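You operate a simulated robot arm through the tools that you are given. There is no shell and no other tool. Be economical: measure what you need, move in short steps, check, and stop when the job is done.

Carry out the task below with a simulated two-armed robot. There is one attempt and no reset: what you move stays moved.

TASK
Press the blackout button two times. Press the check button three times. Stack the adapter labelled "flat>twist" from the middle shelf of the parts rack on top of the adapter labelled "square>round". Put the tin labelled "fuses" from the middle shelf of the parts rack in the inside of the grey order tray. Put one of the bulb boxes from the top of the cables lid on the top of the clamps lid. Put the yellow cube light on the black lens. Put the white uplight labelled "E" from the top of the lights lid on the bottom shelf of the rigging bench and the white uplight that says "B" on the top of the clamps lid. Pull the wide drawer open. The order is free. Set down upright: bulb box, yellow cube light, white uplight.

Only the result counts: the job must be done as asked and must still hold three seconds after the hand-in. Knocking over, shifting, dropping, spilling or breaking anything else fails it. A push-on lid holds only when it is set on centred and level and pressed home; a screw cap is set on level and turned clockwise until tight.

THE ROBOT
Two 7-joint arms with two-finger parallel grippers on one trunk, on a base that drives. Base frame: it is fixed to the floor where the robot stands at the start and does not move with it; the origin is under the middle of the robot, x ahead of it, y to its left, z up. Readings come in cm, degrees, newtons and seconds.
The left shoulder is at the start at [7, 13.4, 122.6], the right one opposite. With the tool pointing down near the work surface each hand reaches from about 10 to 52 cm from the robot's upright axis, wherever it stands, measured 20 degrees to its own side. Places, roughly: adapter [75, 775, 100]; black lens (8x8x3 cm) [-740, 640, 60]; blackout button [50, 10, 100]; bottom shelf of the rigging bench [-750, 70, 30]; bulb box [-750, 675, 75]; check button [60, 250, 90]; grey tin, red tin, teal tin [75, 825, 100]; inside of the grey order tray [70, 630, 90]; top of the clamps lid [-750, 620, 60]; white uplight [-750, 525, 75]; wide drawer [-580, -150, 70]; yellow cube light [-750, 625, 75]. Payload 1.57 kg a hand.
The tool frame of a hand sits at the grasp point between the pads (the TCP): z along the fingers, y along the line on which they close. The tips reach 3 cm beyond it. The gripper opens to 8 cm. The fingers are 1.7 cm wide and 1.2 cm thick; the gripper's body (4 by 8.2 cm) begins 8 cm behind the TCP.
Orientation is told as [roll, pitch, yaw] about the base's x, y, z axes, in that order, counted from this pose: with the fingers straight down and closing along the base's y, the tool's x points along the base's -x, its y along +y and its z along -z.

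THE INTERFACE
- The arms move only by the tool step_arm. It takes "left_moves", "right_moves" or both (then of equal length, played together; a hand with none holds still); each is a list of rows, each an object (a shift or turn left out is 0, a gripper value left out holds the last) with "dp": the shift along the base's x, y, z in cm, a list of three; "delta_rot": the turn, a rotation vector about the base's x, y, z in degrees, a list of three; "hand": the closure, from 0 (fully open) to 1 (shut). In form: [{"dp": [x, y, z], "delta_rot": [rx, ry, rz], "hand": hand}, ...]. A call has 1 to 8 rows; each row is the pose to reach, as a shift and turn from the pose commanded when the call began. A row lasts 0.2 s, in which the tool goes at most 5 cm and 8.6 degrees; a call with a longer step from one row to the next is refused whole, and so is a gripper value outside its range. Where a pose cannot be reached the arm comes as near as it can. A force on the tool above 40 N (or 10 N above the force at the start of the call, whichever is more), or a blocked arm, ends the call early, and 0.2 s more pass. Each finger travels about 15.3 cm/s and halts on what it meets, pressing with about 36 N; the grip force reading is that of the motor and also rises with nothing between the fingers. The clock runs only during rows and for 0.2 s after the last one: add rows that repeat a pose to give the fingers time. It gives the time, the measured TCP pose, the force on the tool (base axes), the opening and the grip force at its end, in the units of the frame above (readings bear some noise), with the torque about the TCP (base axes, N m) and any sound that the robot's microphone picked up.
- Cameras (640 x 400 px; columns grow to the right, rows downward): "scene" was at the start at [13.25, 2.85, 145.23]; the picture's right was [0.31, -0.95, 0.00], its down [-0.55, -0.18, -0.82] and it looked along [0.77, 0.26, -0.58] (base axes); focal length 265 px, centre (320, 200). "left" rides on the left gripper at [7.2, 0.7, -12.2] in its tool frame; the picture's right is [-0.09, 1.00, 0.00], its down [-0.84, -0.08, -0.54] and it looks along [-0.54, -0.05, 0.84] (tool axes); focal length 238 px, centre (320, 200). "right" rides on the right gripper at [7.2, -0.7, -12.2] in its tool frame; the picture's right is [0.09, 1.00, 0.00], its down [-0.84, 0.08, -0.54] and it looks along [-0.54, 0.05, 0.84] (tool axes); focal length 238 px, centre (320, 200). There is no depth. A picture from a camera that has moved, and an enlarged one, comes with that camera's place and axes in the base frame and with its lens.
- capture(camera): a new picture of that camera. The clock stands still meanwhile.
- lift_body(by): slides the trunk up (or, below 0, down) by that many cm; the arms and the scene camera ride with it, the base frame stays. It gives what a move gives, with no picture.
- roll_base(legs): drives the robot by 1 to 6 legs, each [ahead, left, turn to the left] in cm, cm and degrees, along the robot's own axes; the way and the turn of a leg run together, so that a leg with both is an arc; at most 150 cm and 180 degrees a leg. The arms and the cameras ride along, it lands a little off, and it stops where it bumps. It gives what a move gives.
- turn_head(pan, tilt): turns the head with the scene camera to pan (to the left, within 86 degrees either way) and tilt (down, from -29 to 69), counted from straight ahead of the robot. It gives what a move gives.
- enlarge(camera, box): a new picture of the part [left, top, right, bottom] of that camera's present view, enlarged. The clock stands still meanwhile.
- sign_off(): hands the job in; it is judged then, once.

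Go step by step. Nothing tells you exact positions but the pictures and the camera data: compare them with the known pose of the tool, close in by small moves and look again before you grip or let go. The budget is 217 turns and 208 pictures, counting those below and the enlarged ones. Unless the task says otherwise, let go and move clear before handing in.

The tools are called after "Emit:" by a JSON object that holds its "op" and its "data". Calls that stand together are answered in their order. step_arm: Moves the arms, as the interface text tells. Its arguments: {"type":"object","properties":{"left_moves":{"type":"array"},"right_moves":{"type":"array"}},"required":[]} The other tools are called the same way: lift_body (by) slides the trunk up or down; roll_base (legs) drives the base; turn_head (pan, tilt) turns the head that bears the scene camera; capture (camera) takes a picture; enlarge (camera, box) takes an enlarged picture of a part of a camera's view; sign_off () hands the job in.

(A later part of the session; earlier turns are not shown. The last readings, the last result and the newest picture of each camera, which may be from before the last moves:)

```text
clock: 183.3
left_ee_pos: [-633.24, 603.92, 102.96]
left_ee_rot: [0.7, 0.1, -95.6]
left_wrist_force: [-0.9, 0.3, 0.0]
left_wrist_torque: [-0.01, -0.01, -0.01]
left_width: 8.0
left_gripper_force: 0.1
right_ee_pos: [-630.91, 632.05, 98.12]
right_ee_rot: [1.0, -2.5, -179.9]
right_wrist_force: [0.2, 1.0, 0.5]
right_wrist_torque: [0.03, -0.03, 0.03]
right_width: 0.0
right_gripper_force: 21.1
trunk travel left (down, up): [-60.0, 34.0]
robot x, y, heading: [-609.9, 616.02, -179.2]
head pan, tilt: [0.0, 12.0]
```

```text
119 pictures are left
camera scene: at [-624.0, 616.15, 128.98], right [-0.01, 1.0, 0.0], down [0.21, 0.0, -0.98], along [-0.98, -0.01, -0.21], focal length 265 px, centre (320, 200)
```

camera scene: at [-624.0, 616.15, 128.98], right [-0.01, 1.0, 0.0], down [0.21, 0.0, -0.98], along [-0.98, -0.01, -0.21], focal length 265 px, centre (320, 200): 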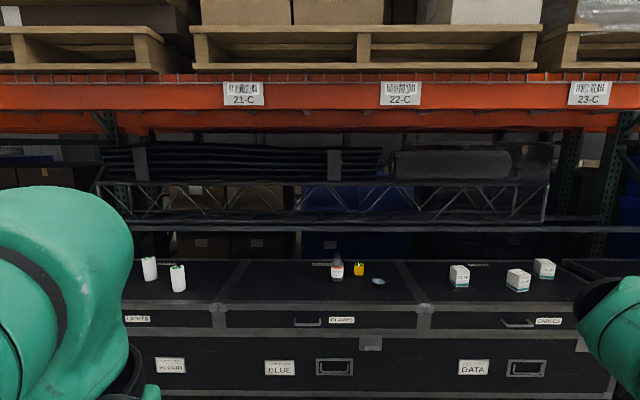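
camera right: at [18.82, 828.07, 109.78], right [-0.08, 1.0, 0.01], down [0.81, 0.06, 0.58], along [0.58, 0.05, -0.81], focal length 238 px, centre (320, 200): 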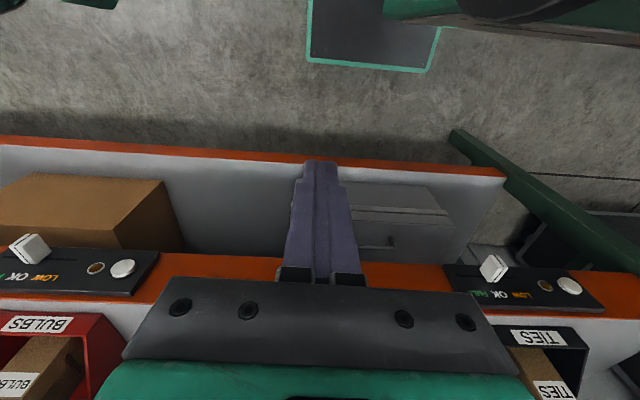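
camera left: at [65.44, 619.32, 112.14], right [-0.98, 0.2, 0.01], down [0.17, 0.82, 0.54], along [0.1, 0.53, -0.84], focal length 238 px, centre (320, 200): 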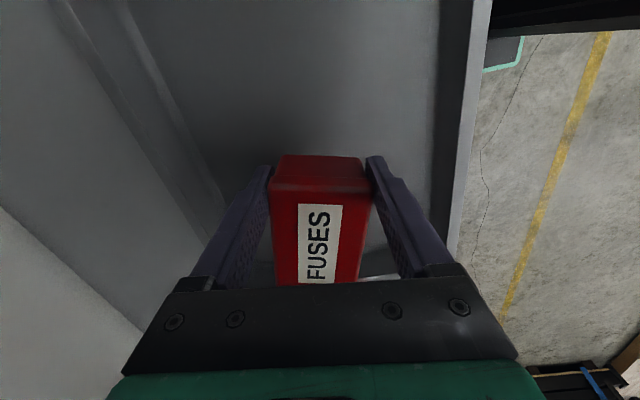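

I see the three lids: lights (left) with white uplights, clamps (middle) with bottle, yellow cube and lens, cables (right) with three bulb boxes. I'll lower the trunk, go closer and take a look at everything.

Emit:
{"op": "lift_body", "data": {"by": -20}}

Emit:
{"op": "roll_base", "data": {"legs": [[75, 0, 0]]}}

Emit:
{"op": "turn_head", "data": {"pan": 0, "tilt": 30}}

Emit:
{"op": "capture", "data": {"camera": "scene"}}

Emit:
{"op": "capture", "data": {"camera": "right"}}

```text
clock: 185.5
left_ee_pos: [-633.23, 604.05, 83.01]
left_ee_rot: [0.7, 0.2, -95.6]
left_wrist_force: [0.9, 0.0, 0.1]
left_wrist_torque: [0.0, 0.0, -0.01]
left_width: 8.0
left_gripper_force: 0.0
right_ee_pos: [-630.85, 631.93, 77.97]
right_ee_rot: [0.8, -2.6, -179.9]
right_wrist_force: [-0.9, 0.5, -0.4]
right_wrist_torque: [-0.02, 0.02, 0.04]
right_width: 0.02
right_gripper_force: 21.1
trunk travel left (down, up): [-40.0, 54.0]
robot x, y, heading: [-609.35, 616.17, -179.5]
head pan, tilt: [0.0, 12.0]
```

```text
clock: 189.6
left_ee_pos: [-709.18, 603.26, 82.93]
left_ee_rot: [0.6, 0.1, -95.7]
left_wrist_force: [0.0, -0.4, -0.7]
left_wrist_torque: [-0.01, -0.03, -0.02]
left_width: 8.03
left_gripper_force: 0.0
right_ee_pos: [-706.69, 631.44, 77.91]
right_ee_rot: [0.9, -2.4, -179.9]
right_wrist_force: [0.3, 0.4, -0.8]
right_wrist_torque: [-0.01, -0.01, -0.01]
right_width: 0.0
right_gripper_force: 21.8
trunk travel left (down, up): [-40.0, 54.0]
robot x, y, heading: [-685.28, 615.47, -179.4]
head pan, tilt: [0.0, 12.0]
```

```text
clock: 190.4
left_ee_pos: [-709.09, 603.34, 82.92]
left_ee_rot: [0.6, 0.0, -95.8]
left_wrist_force: [-0.6, 0.5, 0.3]
left_wrist_torque: [-0.02, 0.02, 0.03]
left_width: 8.01
left_gripper_force: 0.0
right_ee_pos: [-706.66, 631.3, 77.98]
right_ee_rot: [0.9, -2.6, -179.8]
right_wrist_force: [0.2, 0.1, -0.3]
right_wrist_torque: [-0.04, -0.01, 0.01]
right_width: 0.0
right_gripper_force: 21.3
trunk travel left (down, up): [-40.0, 54.0]
robot x, y, heading: [-685.43, 615.66, -179.2]
head pan, tilt: [0.0, 30.0]
```

```text
118 pictures are left
camera scene: at [-699.54, 615.51, 106.07], right [-0.01, 1.0, 0.0], down [0.5, 0.0, -0.87], along [-0.87, -0.01, -0.5], focal length 265 px, centre (320, 200)
```

scene: 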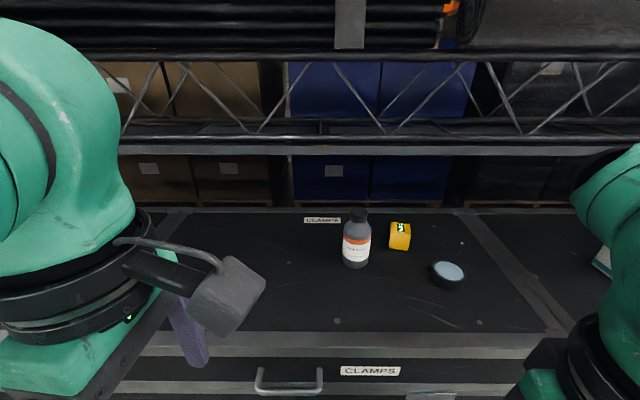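

```text
117 pictures are left
camera right: at [-698.91, 632.25, 89.78], right [0.09, -1.0, 0.01], down [-0.81, -0.07, 0.58], along [-0.58, -0.06, -0.81], focal length 238 px, centre (320, 200)
```

right: 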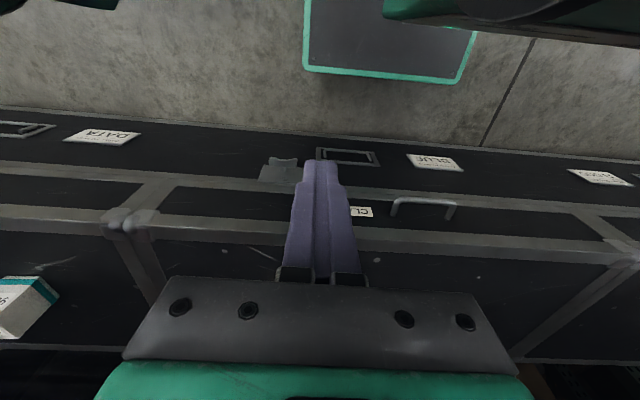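

The cube is at about [-753, 635.5], the lens top at about [-742.3, 642.8, 64], and the bottle beside it at y≈624. I'll move closer and bring the open right hand above the cube.

Emit:
{"op": "roll_base", "data": {"legs": [[18, 0, 0]]}}

Emit:
{"op": "step_arm", "data": {"right_moves": [{"dp": [-4.5, 1, 1], "hand": 0}, {"dp": [-9, 2, 1], "hand": 0}, {"dp": [-13, 3, 1], "hand": 0}, {"dp": [-17, 4, 1], "hand": 0}]}}

Emit:
{"op": "capture", "data": {"camera": "right"}}

Emit:
{"op": "capture", "data": {"camera": "scene"}}

```text
clock: 191.9
left_ee_pos: [-727.25, 603.25, 83.03]
left_ee_rot: [0.8, 0.2, -95.8]
left_wrist_force: [-0.7, 0.3, -0.1]
left_wrist_torque: [0.01, 0.0, 0.0]
left_width: 8.0
left_gripper_force: 0.0
right_ee_pos: [-724.86, 631.34, 78.07]
right_ee_rot: [0.9, -2.6, -179.8]
right_wrist_force: [-0.7, 0.6, 0.1]
right_wrist_torque: [-0.01, 0.03, 0.03]
right_width: 0.02
right_gripper_force: 21.5
trunk travel left (down, up): [-40.0, 54.0]
robot x, y, heading: [-703.75, 615.37, -179.5]
head pan, tilt: [0.0, 30.0]
```

```text
clock: 192.9
left_ee_pos: [-727.28, 603.14, 83.0]
left_ee_rot: [0.7, 0.2, -95.7]
left_wrist_force: [0.0, 0.4, 0.7]
left_wrist_torque: [0.04, -0.05, 0.0]
left_width: 8.01
left_gripper_force: 0.1
right_ee_pos: [-741.83, 635.21, 78.93]
right_ee_rot: [0.9, -2.5, -179.8]
right_wrist_force: [-0.4, 0.5, -0.1]
right_wrist_torque: [0.01, -0.03, 0.0]
right_width: 8.01
right_gripper_force: 0.1
trunk travel left (down, up): [-40.0, 54.0]
robot x, y, heading: [-703.63, 615.37, -179.4]
head pan, tilt: [0.0, 30.0]
```

```text
116 pictures are left
camera right: at [-734.18, 636.08, 90.71], right [0.1, -1.0, 0.01], down [-0.81, -0.07, 0.58], along [-0.58, -0.06, -0.82], focal length 238 px, centre (320, 200)
```

right: 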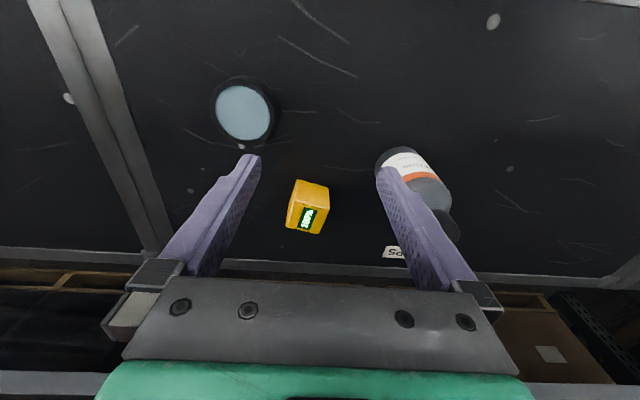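

```text
115 pictures are left
camera scene: at [-717.76, 615.37, 106.05], right [-0.01, 1.0, 0.0], down [0.5, 0.0, -0.87], along [-0.87, -0.01, -0.5], focal length 265 px, centre (320, 200)
```

scene: 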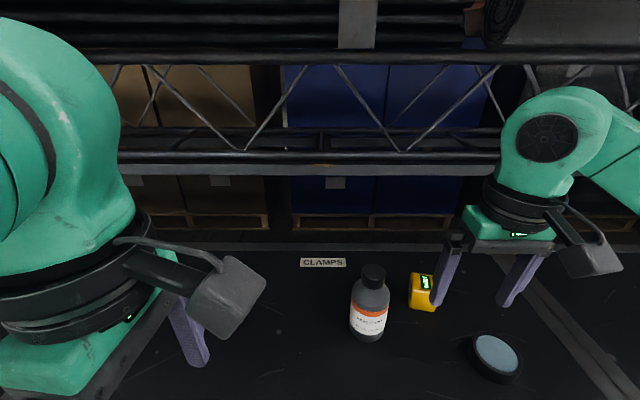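

I'll zoom in on the cube to get its yaw and exact centre.

Emit:
{"op": "enlarge", "data": {"camera": "right", "box": [260, 160, 356, 250]}}

Emit:
{"op": "enlarge", "data": {"camera": "scene", "box": [390, 250, 486, 310]}}

```text
4.44 times, centred on (308, 205) of right
camera zoom: at [-734.18, 636.08, 90.71], right [0.1, -1.0, 0.01], down [-0.81, -0.07, 0.58], along [-0.58, -0.06, -0.82], focal length 1059 px, centre (373, 178)
```

zoom: 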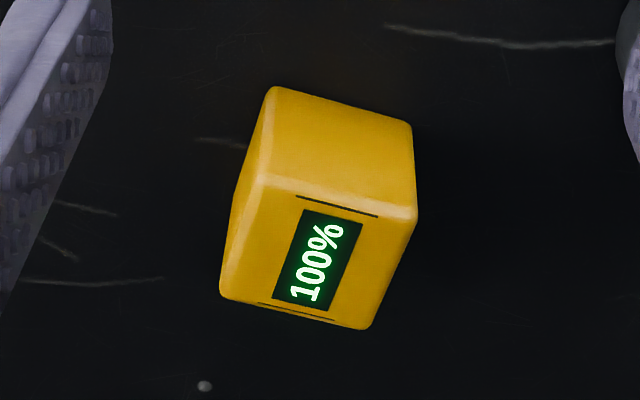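

```text
6.67 times, centred on (438, 280) of scene
camera zoom: at [-717.76, 615.37, 106.05], right [-0.01, 1.0, 0.0], down [0.5, 0.0, -0.87], along [-0.87, -0.01, -0.5], focal length 1765 px, centre (-467, -333)
```

zoom: 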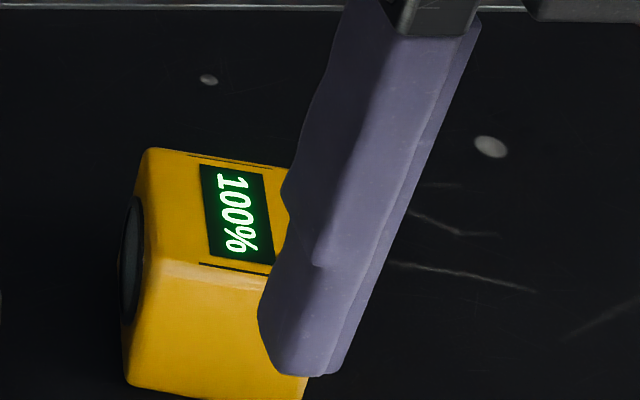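

The cube is about 4.8 cm, centred at [-755.8, 635.7], turned about -12°. I'll lower the trunk 10 cm for reach and align the right hand above it.

Emit:
{"op": "lift_body", "data": {"by": -10}}

Emit:
{"op": "step_arm", "data": {"right_moves": [{"dp": [-2, 0, 2], "delta_rot": [0, 0, -4]}, {"dp": [-5.5, 0.3, 4], "delta_rot": [0, 0, -8]}, {"dp": [-9.5, 0.5, 4], "delta_rot": [0, 0, -12]}, {"dp": [-14, 0.5, 4], "delta_rot": [0, 0, -12]}, {"dp": [-14, 0.5, 2], "delta_rot": [0, 0, -12]}]}}

Emit:
{"op": "capture", "data": {"camera": "right"}}

Emit:
{"op": "capture", "data": {"camera": "scene"}}

```text
clock: 194.2
left_ee_pos: [-727.31, 603.18, 72.93]
left_ee_rot: [0.7, 0.1, -95.7]
left_wrist_force: [-0.1, 0.8, -1.2]
left_wrist_torque: [-0.06, 0.01, 0.04]
left_width: 8.0
left_gripper_force: 0.1
right_ee_pos: [-741.9, 635.21, 68.94]
right_ee_rot: [1.0, -2.7, -180.0]
right_wrist_force: [-0.4, -0.5, 0.1]
right_wrist_torque: [-0.02, 0.0, -0.02]
right_width: 7.99
right_gripper_force: 0.1
trunk travel left (down, up): [-30.0, 64.0]
robot x, y, heading: [-703.37, 615.72, -179.4]
head pan, tilt: [0.0, 30.0]
```

```text
clock: 195.4
left_ee_pos: [-727.28, 603.19, 73.05]
left_ee_rot: [0.7, 0.2, -95.6]
left_wrist_force: [0.1, -0.2, 0.4]
left_wrist_torque: [0.04, -0.01, -0.01]
left_width: 8.0
left_gripper_force: 0.0
right_ee_pos: [-755.85, 635.55, 71.02]
right_ee_rot: [0.9, -2.7, 168.2]
right_wrist_force: [-0.3, 0.4, -0.2]
right_wrist_torque: [0.01, -0.01, -0.02]
right_width: 8.01
right_gripper_force: 0.0
trunk travel left (down, up): [-30.0, 64.0]
robot x, y, heading: [-703.45, 615.2, -179.3]
head pan, tilt: [0.0, 30.0]
```

```text
112 pictures are left
camera right: at [-748.14, 634.92, 82.77], right [-0.11, -0.99, 0.01], down [-0.81, 0.1, 0.58], along [-0.58, 0.06, -0.81], focal length 238 px, centre (320, 200)
```

right: 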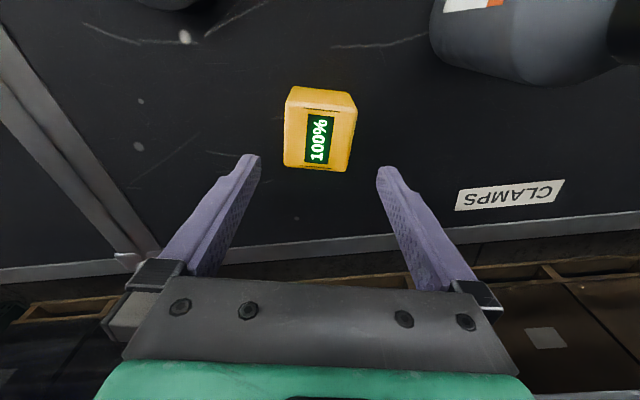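

```text
111 pictures are left
camera scene: at [-717.69, 615.4, 96.07], right [-0.01, 1.0, 0.0], down [0.5, 0.0, -0.87], along [-0.87, -0.01, -0.5], focal length 265 px, centre (320, 200)
```

scene: 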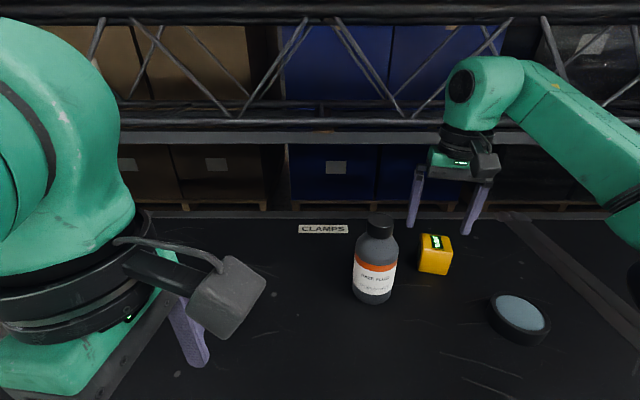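

Well lined up. I'll lower over the cube and grip it.

Emit:
{"op": "step_arm", "data": {"right_moves": [{"dp": [0.5, 0.1, -2]}, {"dp": [0.5, 0.1, -4]}, {"dp": [0.5, 0.1, -5.5]}, {"dp": [0.5, 0.1, -6.5]}, {"dp": [0.5, 0.1, -6.5]}]}}

Emit:
{"op": "capture", "data": {"camera": "right"}}

Emit:
{"op": "enlarge", "data": {"camera": "scene", "box": [370, 200, 498, 280]}}

```text
clock: 196.6
left_ee_pos: [-727.18, 603.1, 72.92]
left_ee_rot: [0.7, 0.2, -95.7]
left_wrist_force: [0.9, 0.1, 0.0]
left_wrist_torque: [-0.01, 0.0, 0.03]
left_width: 8.01
left_gripper_force: 0.2
right_ee_pos: [-755.33, 635.66, 64.36]
right_ee_rot: [0.8, -2.6, 168.1]
right_wrist_force: [-0.4, 0.0, -0.2]
right_wrist_torque: [0.01, -0.01, -0.04]
right_width: 8.0
right_gripper_force: 0.0
trunk travel left (down, up): [-30.0, 64.0]
robot x, y, heading: [-703.72, 615.52, -179.5]
head pan, tilt: [0.0, 30.0]
```

```text
110 pictures are left
camera right: at [-747.55, 635.04, 76.22], right [-0.11, -0.99, 0.01], down [-0.81, 0.1, 0.58], along [-0.58, 0.06, -0.81], focal length 238 px, centre (320, 200)
```

right: 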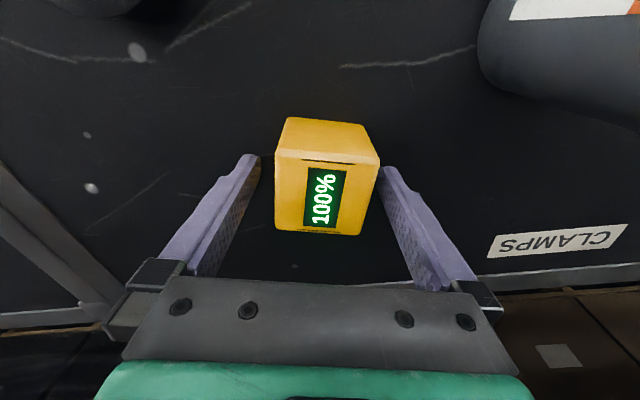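

```text
5.00 times, centred on (434, 240) of scene
camera zoom: at [-717.68, 615.36, 96.07], right [-0.01, 1.0, 0.0], down [0.5, 0.0, -0.87], along [-0.87, -0.01, -0.5], focal length 1324 px, centre (-250, 0)
```

zoom: 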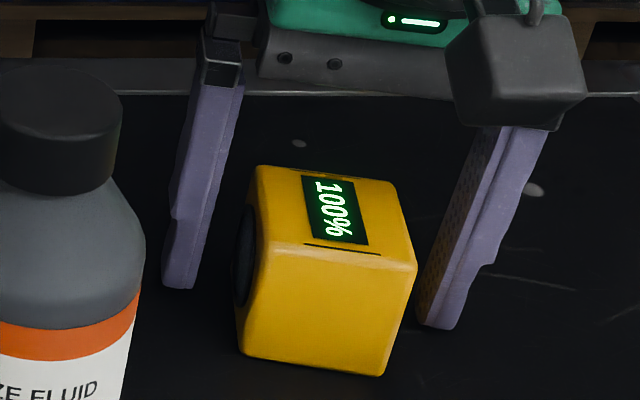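

The cube is between the pads. A small shift, then I'll grip and lift.

Emit:
{"op": "step_arm", "data": {"right_moves": [{"dp": [0.5, -0.1, -0.3], "hand": 0}, {"dp": [0.5, -0.1, -0.3], "hand": 1}, {"dp": [0.5, -0.1, -0.3], "hand": 1}, {"dp": [0.5, -0.1, -0.3], "hand": 1}]}}

Emit:
{"op": "step_arm", "data": {"right_moves": [{"dp": [0, 0, 1.5]}, {"dp": [0, 0, 4]}, {"dp": [0, 0, 6]}, {"dp": [0, 0, 6]}]}}

Emit:
{"op": "capture", "data": {"camera": "right"}}

Emit:
{"op": "capture", "data": {"camera": "scene"}}

```text
clock: 197.6
left_ee_pos: [-727.2, 603.23, 72.97]
left_ee_rot: [0.7, 0.2, -95.7]
left_wrist_force: [-0.5, 0.1, -0.3]
left_wrist_torque: [0.0, 0.01, 0.0]
left_width: 8.03
left_gripper_force: 0.1
right_ee_pos: [-754.86, 635.59, 64.15]
right_ee_rot: [0.9, -2.6, 168.1]
right_wrist_force: [-1.8, 1.0, 2.5]
right_wrist_torque: [0.14, -0.01, 0.04]
right_width: 5.0
right_gripper_force: 35.2
trunk travel left (down, up): [-30.0, 64.0]
robot x, y, heading: [-703.26, 615.54, -179.4]
head pan, tilt: [0.0, 30.0]
```

```text
clock: 198.6
left_ee_pos: [-727.29, 603.15, 72.97]
left_ee_rot: [0.8, 0.2, -95.7]
left_wrist_force: [0.6, 0.0, 0.1]
left_wrist_torque: [0.0, 0.01, 0.01]
left_width: 7.98
left_gripper_force: 0.1
right_ee_pos: [-754.88, 635.8, 70.09]
right_ee_rot: [1.0, -2.4, 168.0]
right_wrist_force: [-0.5, -0.4, -2.7]
right_wrist_torque: [-0.01, 0.02, 0.01]
right_width: 4.97
right_gripper_force: 36.0
trunk travel left (down, up): [-30.0, 64.0]
robot x, y, heading: [-703.43, 615.75, -179.5]
head pan, tilt: [0.0, 30.0]
```

```text
108 pictures are left
camera right: at [-747.07, 634.96, 81.94], right [-0.11, -0.99, 0.01], down [-0.81, 0.1, 0.58], along [-0.58, 0.06, -0.81], focal length 238 px, centre (320, 200)
```

right: 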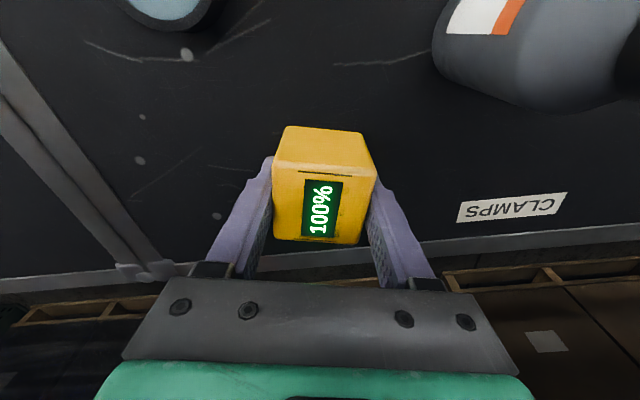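

```text
107 pictures are left
camera scene: at [-717.72, 615.37, 96.06], right [-0.01, 1.0, 0.0], down [0.5, 0.0, -0.87], along [-0.87, -0.01, -0.5], focal length 265 px, centre (320, 200)
```

scene: 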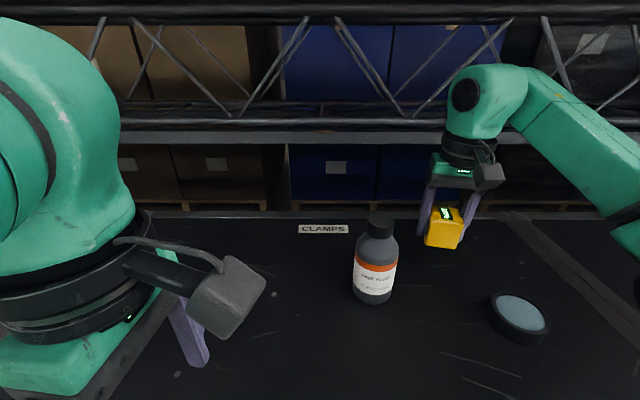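

Cube held. I'll carry it over the lens and check the alignment.

Emit:
{"op": "step_arm", "data": {"right_moves": [{"dp": [3.5, 2, 0.5]}, {"dp": [7, 4, 0.5]}, {"dp": [10, 6, 0.5]}, {"dp": [12.1, 7.5, 0.5]}, {"dp": [12.1, 7.5, 0.5]}]}}

Emit:
{"op": "capture", "data": {"camera": "right"}}

Emit:
{"op": "enlarge", "data": {"camera": "scene", "box": [440, 220, 600, 360]}}

```text
clock: 199.8
left_ee_pos: [-727.31, 603.18, 72.91]
left_ee_rot: [0.7, 0.2, -95.6]
left_wrist_force: [0.4, 0.0, -0.2]
left_wrist_torque: [-0.02, 0.02, -0.07]
left_width: 8.0
left_gripper_force: 0.1
right_ee_pos: [-742.86, 643.19, 70.62]
right_ee_rot: [0.9, -2.4, 168.1]
right_wrist_force: [0.3, 0.3, -2.5]
right_wrist_torque: [-0.01, 0.0, 0.02]
right_width: 4.95
right_gripper_force: 36.0
trunk travel left (down, up): [-30.0, 64.0]
robot x, y, heading: [-703.61, 615.34, -179.3]
head pan, tilt: [0.0, 30.0]
```

```text
106 pictures are left
camera right: at [-735.03, 642.38, 82.45], right [-0.11, -0.99, 0.01], down [-0.81, 0.1, 0.58], along [-0.58, 0.06, -0.81], focal length 238 px, centre (320, 200)
```

right: 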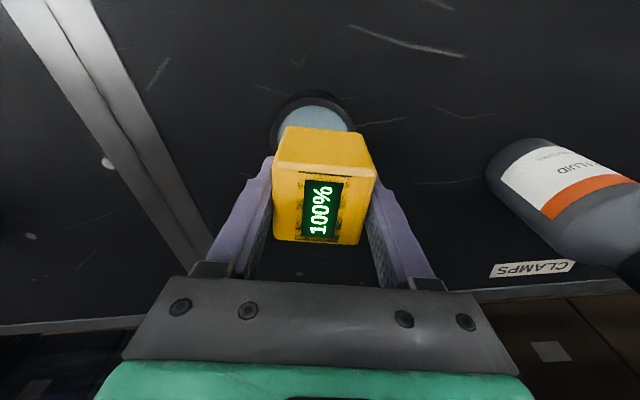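

```text
2.86 times, centred on (520, 290) of scene
camera zoom: at [-717.71, 615.37, 96.06], right [-0.01, 1.0, 0.0], down [0.5, 0.0, -0.87], along [-0.87, -0.01, -0.5], focal length 756 px, centre (-251, -57)
```

zoom: 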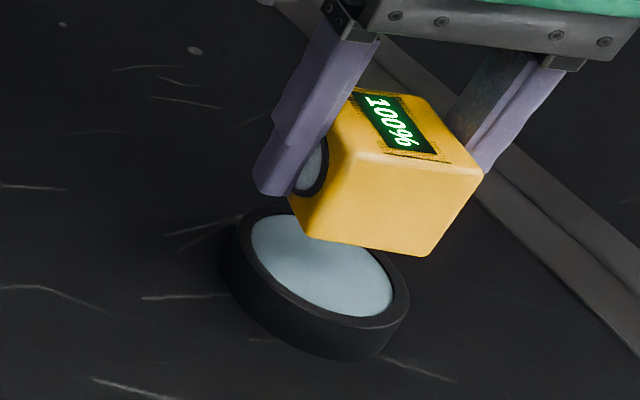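

The cube is over the lens to within a few millimetres. Lowering gently.

Emit:
{"op": "step_arm", "data": {"right_moves": [{"dp": [0, 0.4, -1.5]}, {"dp": [0, 0.4, -2.6]}, {"dp": [0, 0.4, -3.1]}, {"dp": [0, 0.4, -3.1]}]}}

Emit:
{"op": "enlarge", "data": {"camera": "scene", "box": [440, 220, 600, 360]}}

```text
clock: 200.8
left_ee_pos: [-727.28, 603.12, 72.93]
left_ee_rot: [0.7, 0.1, -95.7]
left_wrist_force: [-0.6, 0.1, 0.3]
left_wrist_torque: [-0.03, 0.03, 0.04]
left_width: 7.99
left_gripper_force: 0.0
right_ee_pos: [-742.71, 643.66, 67.44]
right_ee_rot: [0.9, -2.6, 168.1]
right_wrist_force: [0.1, 0.1, -1.5]
right_wrist_torque: [-0.01, -0.02, 0.0]
right_width: 4.96
right_gripper_force: 35.9
trunk travel left (down, up): [-30.0, 64.0]
robot x, y, heading: [-703.78, 615.34, -179.4]
head pan, tilt: [0.0, 30.0]
```

```text
2.86 times, centred on (520, 290) of scene
camera zoom: at [-717.7, 615.37, 96.06], right [-0.01, 1.0, 0.0], down [0.5, 0.0, -0.87], along [-0.87, -0.01, -0.5], focal length 756 px, centre (-251, -57)
```

zoom: 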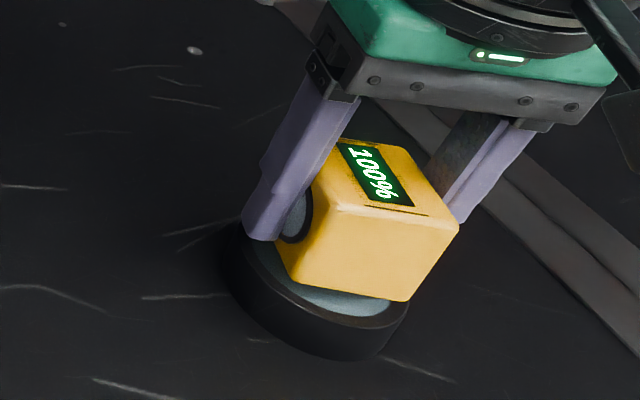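

Nearly down. A few more millimetres until contact.

Emit:
{"op": "step_arm", "data": {"right_moves": [{"dp": [0, 0, -0.3]}, {"dp": [0, 0, -0.5]}, {"dp": [0, 0, -0.5]}]}}

```text
clock: 201.6
left_ee_pos: [-727.17, 603.11, 72.93]
left_ee_rot: [0.7, 0.2, -95.8]
left_wrist_force: [0.5, 0.1, -0.4]
left_wrist_torque: [0.01, 0.02, -0.02]
left_width: 8.01
left_gripper_force: 0.0
right_ee_pos: [-742.68, 643.65, 67.08]
right_ee_rot: [0.9, -2.5, 168.1]
right_wrist_force: [0.4, -0.3, -2.6]
right_wrist_torque: [0.0, 0.01, 0.0]
right_width: 4.96
right_gripper_force: 36.4
trunk travel left (down, up): [-30.0, 64.0]
robot x, y, heading: [-703.22, 615.05, -179.3]
head pan, tilt: [0.0, 30.0]
```

Emit:
{"op": "step_arm", "data": {"right_moves": [{"dp": [0, 0, -0.3]}, {"dp": [0, 0, -0.6]}, {"dp": [0, 0, -0.6]}]}}

Emit:
{"op": "enlarge", "data": {"camera": "scene", "box": [440, 220, 600, 360]}}

```text
clock: 202.4
left_ee_pos: [-727.2, 603.03, 73.08]
left_ee_rot: [0.6, 0.3, -95.7]
left_wrist_force: [0.7, 0.2, -0.8]
left_wrist_torque: [-0.04, 0.03, 0.02]
left_width: 8.0
left_gripper_force: 0.0
right_ee_pos: [-742.69, 643.66, 66.7]
right_ee_rot: [0.9, -2.9, 168.1]
right_wrist_force: [-7.0, 6.1, 26.1]
right_wrist_torque: [0.76, -0.43, 0.21]
right_width: 4.97
right_gripper_force: 36.2
trunk travel left (down, up): [-30.0, 64.0]
robot x, y, heading: [-703.63, 615.3, -179.4]
head pan, tilt: [0.0, 30.0]
```

```text
2.86 times, centred on (520, 290) of scene
camera zoom: at [-717.54, 615.25, 96.13], right [-0.01, 1.0, 0.0], down [0.5, 0.01, -0.87], along [-0.87, -0.01, -0.5], focal length 756 px, centre (-251, -57)
```

zoom: 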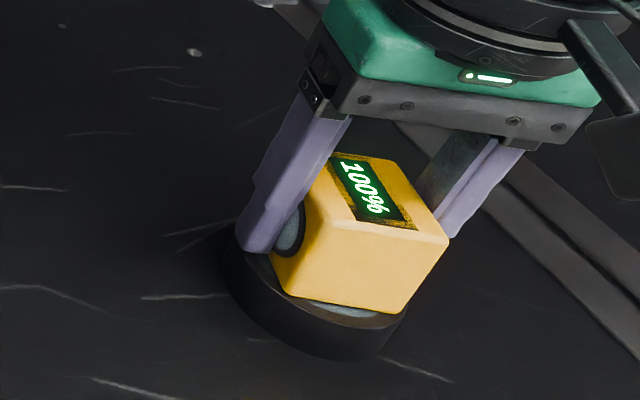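

The cube rests on the lens. I'll ease the pressure, open, and rise.

Emit:
{"op": "step_arm", "data": {"right_moves": [{"dp": [0, 0, 0.4]}, {"dp": [0, 0, 0.4], "hand": 0.15}, {"dp": [0, 0, 0.4], "hand": 0.15}, {"dp": [0, 0, 3], "hand": 0.15}, {"dp": [0, 0, 7]}, {"dp": [0, 0, 11]}]}}

Emit:
{"op": "enlarge", "data": {"camera": "scene", "box": [440, 220, 600, 360]}}

Emit:
{"op": "capture", "data": {"camera": "right"}}

```text
clock: 203.8
left_ee_pos: [-727.22, 603.1, 72.94]
left_ee_rot: [0.6, 0.3, -95.7]
left_wrist_force: [0.5, -0.4, -0.4]
left_wrist_torque: [-0.01, -0.01, 0.03]
left_width: 7.97
left_gripper_force: 0.0
right_ee_pos: [-742.66, 643.48, 77.6]
right_ee_rot: [1.0, -2.7, 168.1]
right_wrist_force: [0.6, -0.2, 0.2]
right_wrist_torque: [0.02, 0.01, 0.0]
right_width: 6.79
right_gripper_force: 0.1
trunk travel left (down, up): [-30.0, 64.0]
robot x, y, heading: [-703.79, 615.28, -179.4]
head pan, tilt: [0.0, 30.0]
```

```text
2.86 times, centred on (520, 290) of scene
camera zoom: at [-717.64, 615.3, 96.07], right [-0.01, 1.0, 0.0], down [0.5, 0.0, -0.87], along [-0.87, -0.01, -0.5], focal length 756 px, centre (-251, -57)
```

zoom: 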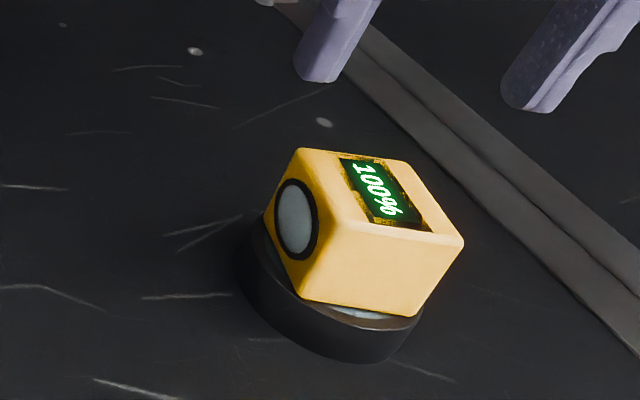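

```text
101 pictures are left
camera right: at [-734.89, 642.8, 89.36], right [-0.11, -0.99, 0.01], down [-0.81, 0.1, 0.58], along [-0.58, 0.06, -0.81], focal length 238 px, centre (320, 200)
```

right: 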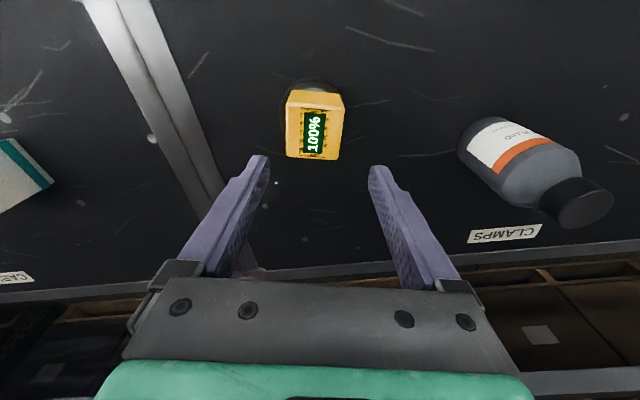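

The cube stands on the lens. Now the bulb boxes: I'll raise the right hand a little and look to the right.

Emit:
{"op": "turn_head", "data": {"pan": -40, "tilt": 30}}

Emit:
{"op": "capture", "data": {"camera": "scene"}}

```text
clock: 204.9
left_ee_pos: [-727.25, 603.25, 72.9]
left_ee_rot: [0.6, 0.2, -95.7]
left_wrist_force: [-0.6, -0.1, -0.3]
left_wrist_torque: [-0.01, -0.03, -0.03]
left_width: 8.0
left_gripper_force: 0.1
right_ee_pos: [-742.73, 643.66, 77.46]
right_ee_rot: [0.9, -2.5, 168.1]
right_wrist_force: [0.3, 0.3, -0.3]
right_wrist_torque: [0.02, -0.01, 0.0]
right_width: 6.79
right_gripper_force: 0.0
trunk travel left (down, up): [-30.0, 64.0]
robot x, y, heading: [-703.38, 615.1, -179.6]
head pan, tilt: [-40.0, 30.0]
```

```text
100 pictures are left
camera scene: at [-715.61, 621.19, 96.07], right [0.64, 0.77, 0.0], down [0.39, -0.32, -0.87], along [-0.67, 0.55, -0.5], focal length 265 px, centre (320, 200)
```

scene: 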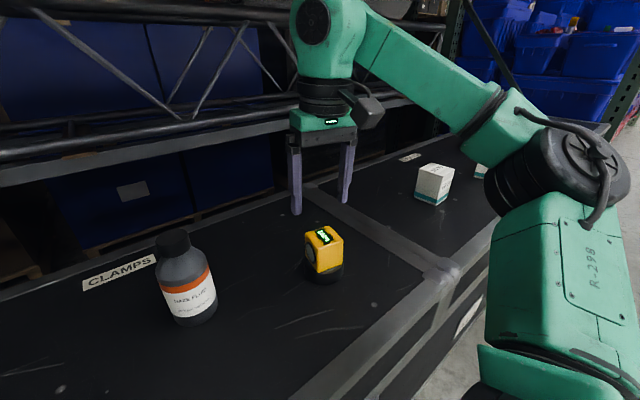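

The nearest bulb box stands at about [-745, 684]. I'll raise the right hand, drive 47 cm to the right, and look.

Emit:
{"op": "step_arm", "data": {"right_moves": [{"dp": [2, 0, 2]}, {"dp": [6, 0, 3]}, {"dp": [10, 0, 3]}]}}

Emit:
{"op": "roll_base", "data": {"legs": [[0, -48, 0]]}}

Emit:
{"op": "turn_head", "data": {"pan": -10, "tilt": 30}}

Emit:
{"op": "capture", "data": {"camera": "scene"}}

Emit:
{"op": "capture", "data": {"camera": "right"}}

```text
clock: 205.7
left_ee_pos: [-727.3, 603.24, 72.85]
left_ee_rot: [0.8, 0.1, -95.7]
left_wrist_force: [-1.1, -0.7, 0.3]
left_wrist_torque: [0.01, 0.02, 0.0]
left_width: 8.02
left_gripper_force: 0.1
right_ee_pos: [-735.46, 641.05, 78.7]
right_ee_rot: [0.9, -2.6, 168.0]
right_wrist_force: [0.6, 0.6, 0.6]
right_wrist_torque: [0.0, 0.0, -0.02]
right_width: 6.8
right_gripper_force: 0.1
right hand out of reach, approached as far as the arm can: row 2, 3
trunk travel left (down, up): [-30.0, 64.0]
robot x, y, heading: [-703.33, 615.12, -179.5]
head pan, tilt: [-40.0, 30.0]
```

```text
clock: 208.6
left_ee_pos: [-727.58, 651.25, 73.03]
left_ee_rot: [0.7, 0.1, -95.9]
left_wrist_force: [-0.2, -0.7, -0.5]
left_wrist_torque: [-0.05, 0.0, 0.03]
left_width: 7.99
left_gripper_force: 0.1
right_ee_pos: [-735.87, 689.36, 78.59]
right_ee_rot: [1.0, -2.6, 167.9]
right_wrist_force: [0.9, -0.5, 0.4]
right_wrist_torque: [-0.03, -0.03, 0.02]
right_width: 6.79
right_gripper_force: 0.1
trunk travel left (down, up): [-30.0, 64.0]
robot x, y, heading: [-703.89, 663.77, -179.8]
head pan, tilt: [-40.0, 30.0]
```

```text
clock: 209.5
left_ee_pos: [-727.55, 651.26, 73.0]
left_ee_rot: [0.7, 0.3, -95.9]
left_wrist_force: [-0.1, 0.5, -0.6]
left_wrist_torque: [0.01, 0.01, 0.02]
left_width: 8.02
left_gripper_force: 0.0
right_ee_pos: [-735.79, 689.26, 78.59]
right_ee_rot: [1.0, -2.5, 167.8]
right_wrist_force: [-0.8, -0.1, -0.5]
right_wrist_torque: [-0.02, 0.03, 0.01]
right_width: 6.82
right_gripper_force: 0.2
trunk travel left (down, up): [-30.0, 64.0]
robot x, y, heading: [-703.95, 663.39, -179.6]
head pan, tilt: [-10.0, 30.0]
```

```text
99 pictures are left
camera scene: at [-717.85, 665.03, 96.07], right [0.17, 0.99, 0.0], down [0.49, -0.09, -0.87], along [-0.85, 0.15, -0.5], focal length 265 px, centre (320, 200)
```

scene: 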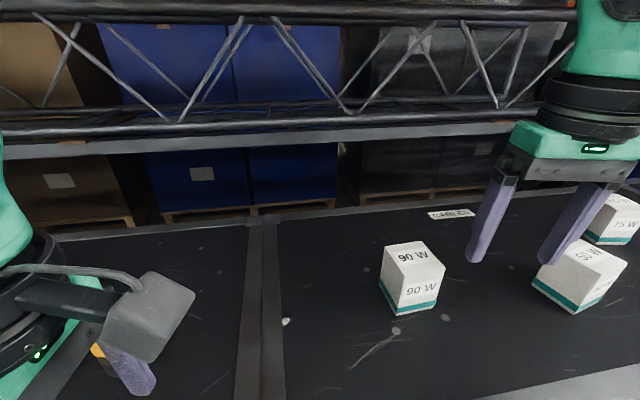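

```text
98 pictures are left
camera right: at [-728.08, 688.47, 90.52], right [-0.12, -0.99, 0.01], down [-0.81, 0.1, 0.58], along [-0.58, 0.06, -0.82], focal length 238 px, centre (320, 200)
```

right: 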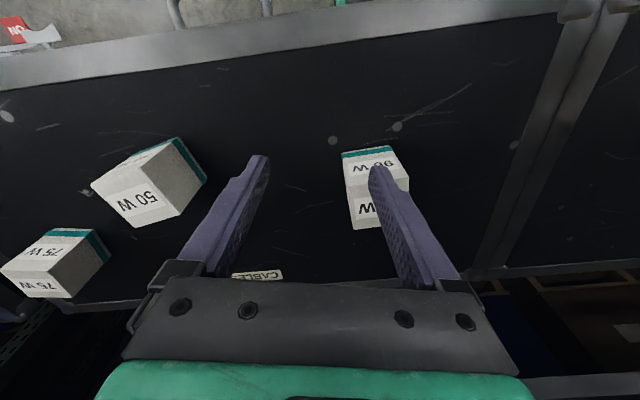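

The 90 W box's top centre is at about [-745, 683.7, 69.3]. I'll zoom for its orientation.

Emit:
{"op": "enlarge", "data": {"camera": "scene", "box": [360, 225, 480, 325]}}

```text
4.00 times, centred on (420, 275) of scene
camera zoom: at [-717.85, 665.03, 96.07], right [0.17, 0.99, 0.0], down [0.49, -0.09, -0.87], along [-0.85, 0.15, -0.5], focal length 1059 px, centre (-80, -100)
```

zoom: 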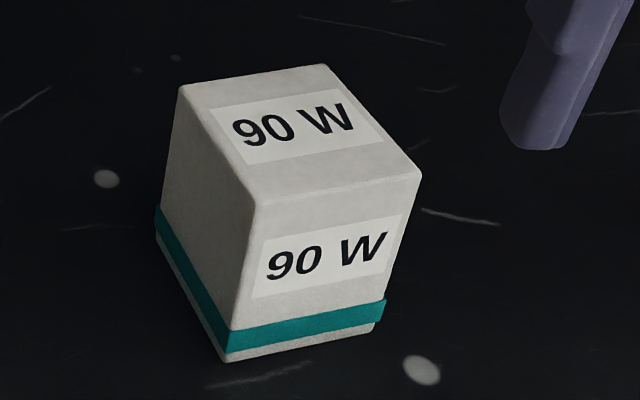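

The box is 6.2 cm square, 8.4 cm tall, centred at [-744.8, 683.9], turned about +2.7°. I'll open the hand and place it above.

Emit:
{"op": "step_arm", "data": {"right_moves": [{"dp": [-3, -2, 0], "delta_rot": [0, 0, 7.5], "hand": 0}, {"dp": [-6, -4, 0], "delta_rot": [0, 0, 14.8], "hand": 0}, {"dp": [-9, -5.4, -1], "delta_rot": [0, 0, 14.8], "hand": 0}, {"dp": [-9, -5.4, -3], "delta_rot": [0, 0, 14.8], "hand": 0}, {"dp": [-9, -5.4, -3], "delta_rot": [0, 0, 14.8], "hand": 0}]}}

Emit:
{"op": "capture", "data": {"camera": "right"}}

Emit:
{"op": "capture", "data": {"camera": "scene"}}

```text
clock: 210.7
left_ee_pos: [-727.58, 651.22, 73.08]
left_ee_rot: [0.7, 0.3, -95.9]
left_wrist_force: [0.1, -1.1, -0.2]
left_wrist_torque: [0.0, 0.0, -0.03]
left_width: 8.0
left_gripper_force: 0.0
right_ee_pos: [-744.85, 683.8, 75.82]
right_ee_rot: [0.9, -2.5, -177.3]
right_wrist_force: [-0.1, -0.1, 0.1]
right_wrist_torque: [-0.01, 0.01, -0.05]
right_width: 8.03
right_gripper_force: 0.1
trunk travel left (down, up): [-30.0, 64.0]
robot x, y, heading: [-703.81, 663.1, -179.7]
head pan, tilt: [-10.0, 30.0]
```

```text
96 pictures are left
camera right: at [-737.2, 685.05, 87.54], right [0.14, -0.99, 0.01], down [-0.81, -0.11, 0.58], along [-0.57, -0.09, -0.81], focal length 238 px, centre (320, 200)
```

right: 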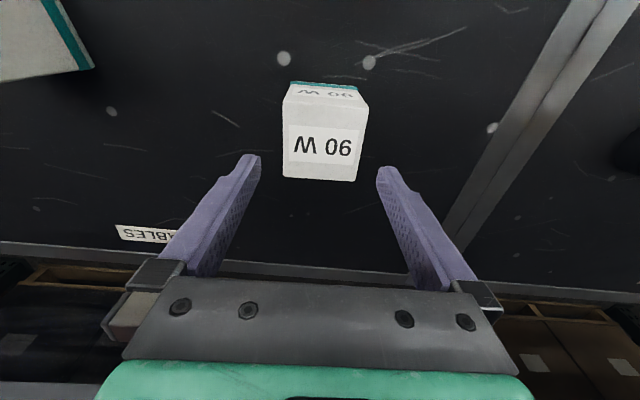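

```text
95 pictures are left
camera scene: at [-717.85, 665.01, 96.07], right [0.17, 0.99, 0.0], down [0.49, -0.08, -0.87], along [-0.85, 0.15, -0.5], focal length 265 px, centre (320, 200)
```

scene: 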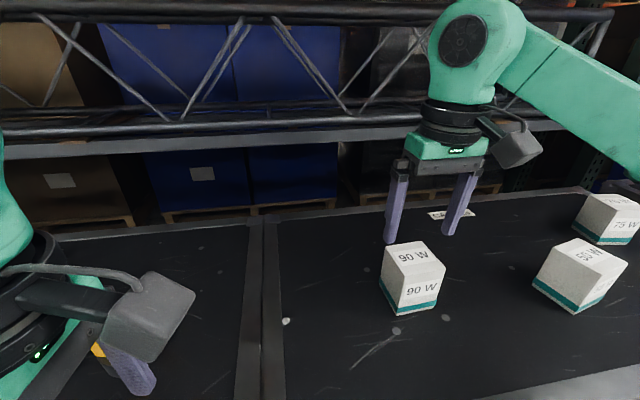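

Aligned. Lowering around the box and gripping.

Emit:
{"op": "step_arm", "data": {"right_moves": [{"dp": [0.4, 0, -3]}, {"dp": [0.4, 0, -6]}, {"dp": [0.4, 0, -8.5]}, {"dp": [0.4, 0, -10]}, {"dp": [0.4, 0, -10]}]}}

Emit:
{"op": "capture", "data": {"camera": "right"}}

```text
clock: 211.9
left_ee_pos: [-727.69, 651.21, 73.04]
left_ee_rot: [0.7, 0.3, -95.9]
left_wrist_force: [-0.1, 0.6, -0.5]
left_wrist_torque: [0.01, -0.01, 0.0]
left_width: 7.98
left_gripper_force: 0.0
right_ee_pos: [-744.52, 683.92, 65.68]
right_ee_rot: [1.0, -2.5, -177.3]
right_wrist_force: [-0.2, 0.1, 0.3]
right_wrist_torque: [0.02, 0.03, 0.05]
right_width: 7.97
right_gripper_force: 0.0
trunk travel left (down, up): [-30.0, 64.0]
robot x, y, heading: [-703.97, 663.36, -179.9]
head pan, tilt: [-10.0, 30.0]
```

```text
94 pictures are left
camera right: at [-736.72, 685.15, 77.47], right [0.14, -0.99, 0.01], down [-0.81, -0.11, 0.58], along [-0.57, -0.09, -0.81], focal length 238 px, centre (320, 200)
```

right: 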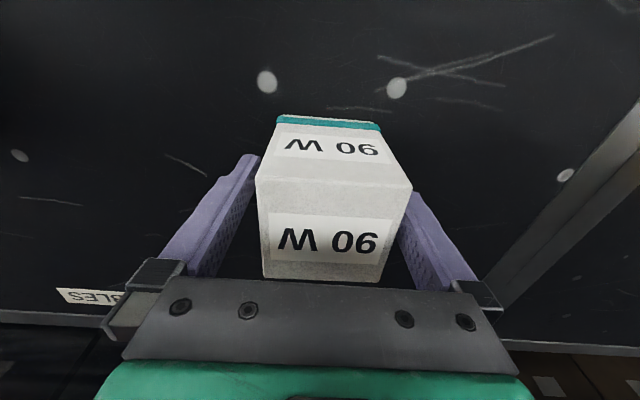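

Grip and lift.

Emit:
{"op": "step_arm", "data": {"right_moves": [{"hand": 1}, {"hand": 1}, {"hand": 1}]}}

Emit:
{"op": "step_arm", "data": {"right_moves": [{"dp": [0, 0, 2]}, {"dp": [0, 0, 5]}, {"dp": [0, 0, 9]}, {"dp": [0, 0, 13]}, {"dp": [0, 0, 15]}]}}

Emit:
{"op": "capture", "data": {"camera": "scene"}}

```text
clock: 212.7
left_ee_pos: [-727.58, 651.23, 72.97]
left_ee_rot: [0.7, 0.2, -95.9]
left_wrist_force: [0.1, 0.4, 0.0]
left_wrist_torque: [0.01, 0.01, 0.03]
left_width: 8.0
left_gripper_force: 0.0
right_ee_pos: [-744.35, 683.82, 65.64]
right_ee_rot: [0.8, -2.5, -177.3]
right_wrist_force: [-0.4, 0.8, 0.5]
right_wrist_torque: [0.04, 0.04, 0.02]
right_width: 6.39
right_gripper_force: 35.9
trunk travel left (down, up): [-30.0, 64.0]
robot x, y, heading: [-703.87, 663.32, -179.7]
head pan, tilt: [-10.0, 30.0]
```

```text
clock: 213.9
left_ee_pos: [-727.6, 651.4, 72.85]
left_ee_rot: [0.6, 0.2, -95.9]
left_wrist_force: [1.4, 0.9, -0.1]
left_wrist_torque: [0.0, 0.01, 0.02]
left_width: 8.0
left_gripper_force: 0.0
right_ee_pos: [-744.43, 683.88, 80.64]
right_ee_rot: [0.9, -2.5, -177.2]
right_wrist_force: [0.1, 0.9, -1.5]
right_wrist_torque: [-0.04, -0.02, 0.02]
right_width: 6.37
right_gripper_force: 35.7
trunk travel left (down, up): [-30.0, 64.0]
robot x, y, heading: [-704.04, 663.32, -179.6]
head pan, tilt: [-10.0, 30.0]
```

```text
93 pictures are left
camera scene: at [-717.85, 665.01, 96.06], right [0.17, 0.99, 0.0], down [0.49, -0.08, -0.87], along [-0.85, 0.15, -0.5], focal length 265 px, centre (320, 200)
```

scene: 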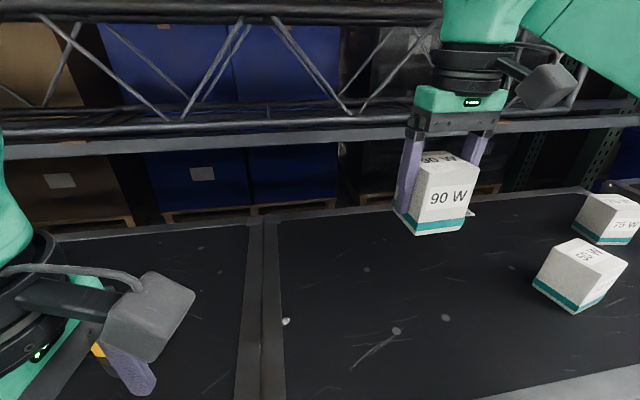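

The box is held upright. I'll pull it back towards me so it passes in front of the bottle and cube, then drive left along the case.

Emit:
{"op": "step_arm", "data": {"right_moves": [{"dp": [3.5, 0, 0.7]}, {"dp": [7, 0, 1]}, {"dp": [9, 0, 1]}]}}

Emit:
{"op": "roll_base", "data": {"legs": [[0, 76, 0]]}}

Emit:
{"op": "turn_head", "data": {"pan": 0, "tilt": 30}}

Emit:
{"op": "capture", "data": {"camera": "scene"}}

```text
clock: 214.7
left_ee_pos: [-727.53, 651.31, 72.98]
left_ee_rot: [0.6, 0.1, -96.0]
left_wrist_force: [0.1, -0.4, -0.6]
left_wrist_torque: [-0.01, 0.03, 0.02]
left_width: 8.0
left_gripper_force: 0.0
right_ee_pos: [-735.31, 683.96, 81.77]
right_ee_rot: [0.8, -2.5, -177.4]
right_wrist_force: [-0.1, -0.8, -1.3]
right_wrist_torque: [-0.03, -0.01, 0.03]
right_width: 6.38
right_gripper_force: 36.1
trunk travel left (down, up): [-30.0, 64.0]
robot x, y, heading: [-703.96, 663.28, -179.5]
head pan, tilt: [-10.0, 30.0]
```

```text
clock: 218.8
left_ee_pos: [-727.29, 575.73, 73.12]
left_ee_rot: [0.7, 0.2, -96.1]
left_wrist_force: [-0.4, 0.3, 0.4]
left_wrist_torque: [0.01, 0.0, 0.0]
left_width: 8.01
left_gripper_force: 0.0
right_ee_pos: [-735.19, 608.27, 81.73]
right_ee_rot: [0.9, -2.5, -177.3]
right_wrist_force: [0.5, -0.2, -1.2]
right_wrist_torque: [0.0, 0.02, 0.02]
right_width: 6.38
right_gripper_force: 35.9
trunk travel left (down, up): [-30.0, 64.0]
robot x, y, heading: [-703.32, 587.75, -180.0]
head pan, tilt: [-10.0, 30.0]
```

```text
clock: 219.5
left_ee_pos: [-727.33, 575.75, 72.98]
left_ee_rot: [0.6, 0.1, -96.1]
left_wrist_force: [0.4, 0.3, 0.3]
left_wrist_torque: [-0.01, -0.03, 0.02]
left_width: 7.98
left_gripper_force: 0.0
right_ee_pos: [-735.03, 608.35, 81.78]
right_ee_rot: [0.9, -2.4, -177.3]
right_wrist_force: [0.0, 0.7, -0.5]
right_wrist_torque: [-0.01, 0.03, -0.04]
right_width: 6.36
right_gripper_force: 35.9
trunk travel left (down, up): [-30.0, 64.0]
robot x, y, heading: [-703.61, 587.78, -179.6]
head pan, tilt: [0.0, 30.0]
```

```text
92 pictures are left
camera scene: at [-717.69, 587.91, 96.07], right [0.0, 1.0, 0.0], down [0.5, 0.0, -0.87], along [-0.87, 0.0, -0.5], focal length 265 px, centre (320, 200)
```

scene: 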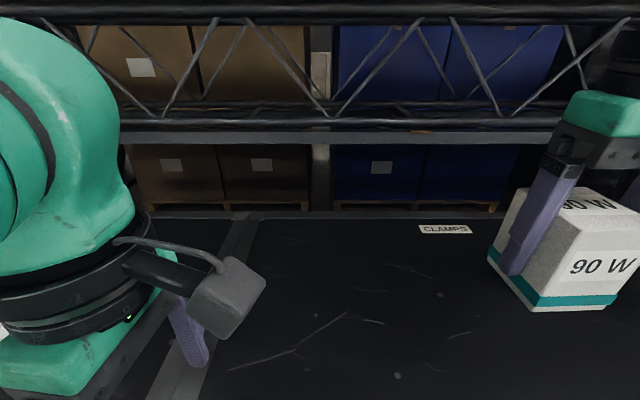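

The left half of the clamps lid is empty. I'll set the box down at about [-743, 606].

Emit:
{"op": "step_arm", "data": {"right_moves": [{"dp": [-4, -1, -1]}, {"dp": [-8, -2.4, -2]}, {"dp": [-8, -2.4, -6]}, {"dp": [-8, -2.4, -10]}, {"dp": [-8, -2.4, -13]}, {"dp": [-8, -2.4, -15.3]}, {"dp": [-8, -2.4, -15.3]}]}}

Emit:
{"op": "step_arm", "data": {"right_moves": [{"dp": [0, 0, -0.3]}, {"dp": [0, 0, -0.6]}, {"dp": [0, 0, -0.8]}, {"dp": [0, 0, -0.8]}]}}

Emit:
{"op": "capture", "data": {"camera": "scene"}}

```text
clock: 221.1
left_ee_pos: [-727.35, 575.73, 72.97]
left_ee_rot: [0.8, 0.2, -96.0]
left_wrist_force: [0.3, 0.5, 0.2]
left_wrist_torque: [0.0, -0.01, 0.03]
left_width: 8.0
left_gripper_force: 0.1
right_ee_pos: [-743.24, 605.97, 66.46]
right_ee_rot: [0.9, -2.5, -177.5]
right_wrist_force: [-0.2, -0.2, -1.1]
right_wrist_torque: [0.01, 0.0, -0.04]
right_width: 6.36
right_gripper_force: 36.0
trunk travel left (down, up): [-30.0, 64.0]
robot x, y, heading: [-703.37, 587.9, -179.4]
head pan, tilt: [0.0, 30.0]
```

```text
clock: 222.1
left_ee_pos: [-727.27, 575.76, 72.96]
left_ee_rot: [0.6, 0.1, -96.0]
left_wrist_force: [-0.1, -0.8, -0.2]
left_wrist_torque: [0.02, -0.01, 0.0]
left_width: 7.98
left_gripper_force: 0.0
right_ee_pos: [-743.06, 605.89, 65.66]
right_ee_rot: [0.8, -2.5, -177.4]
right_wrist_force: [-0.7, 0.7, 1.7]
right_wrist_torque: [0.18, 0.2, -0.03]
right_width: 6.37
right_gripper_force: 35.4
trunk travel left (down, up): [-30.0, 64.0]
robot x, y, heading: [-703.45, 588.02, -180.0]
head pan, tilt: [0.0, 30.0]
```

```text
91 pictures are left
camera scene: at [-717.67, 587.9, 96.08], right [0.0, 1.0, 0.0], down [0.5, 0.0, -0.87], along [-0.87, 0.0, -0.5], focal length 265 px, centre (320, 200)
```

scene: 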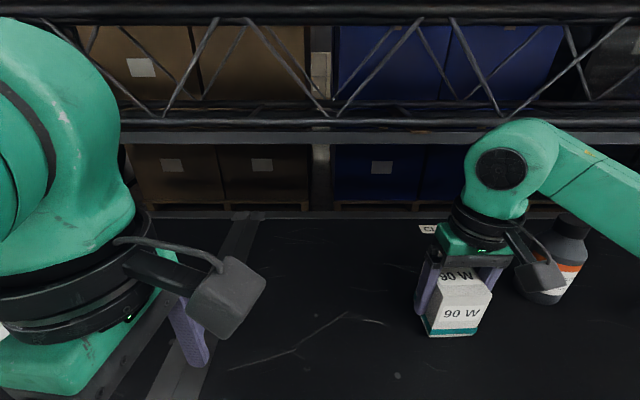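

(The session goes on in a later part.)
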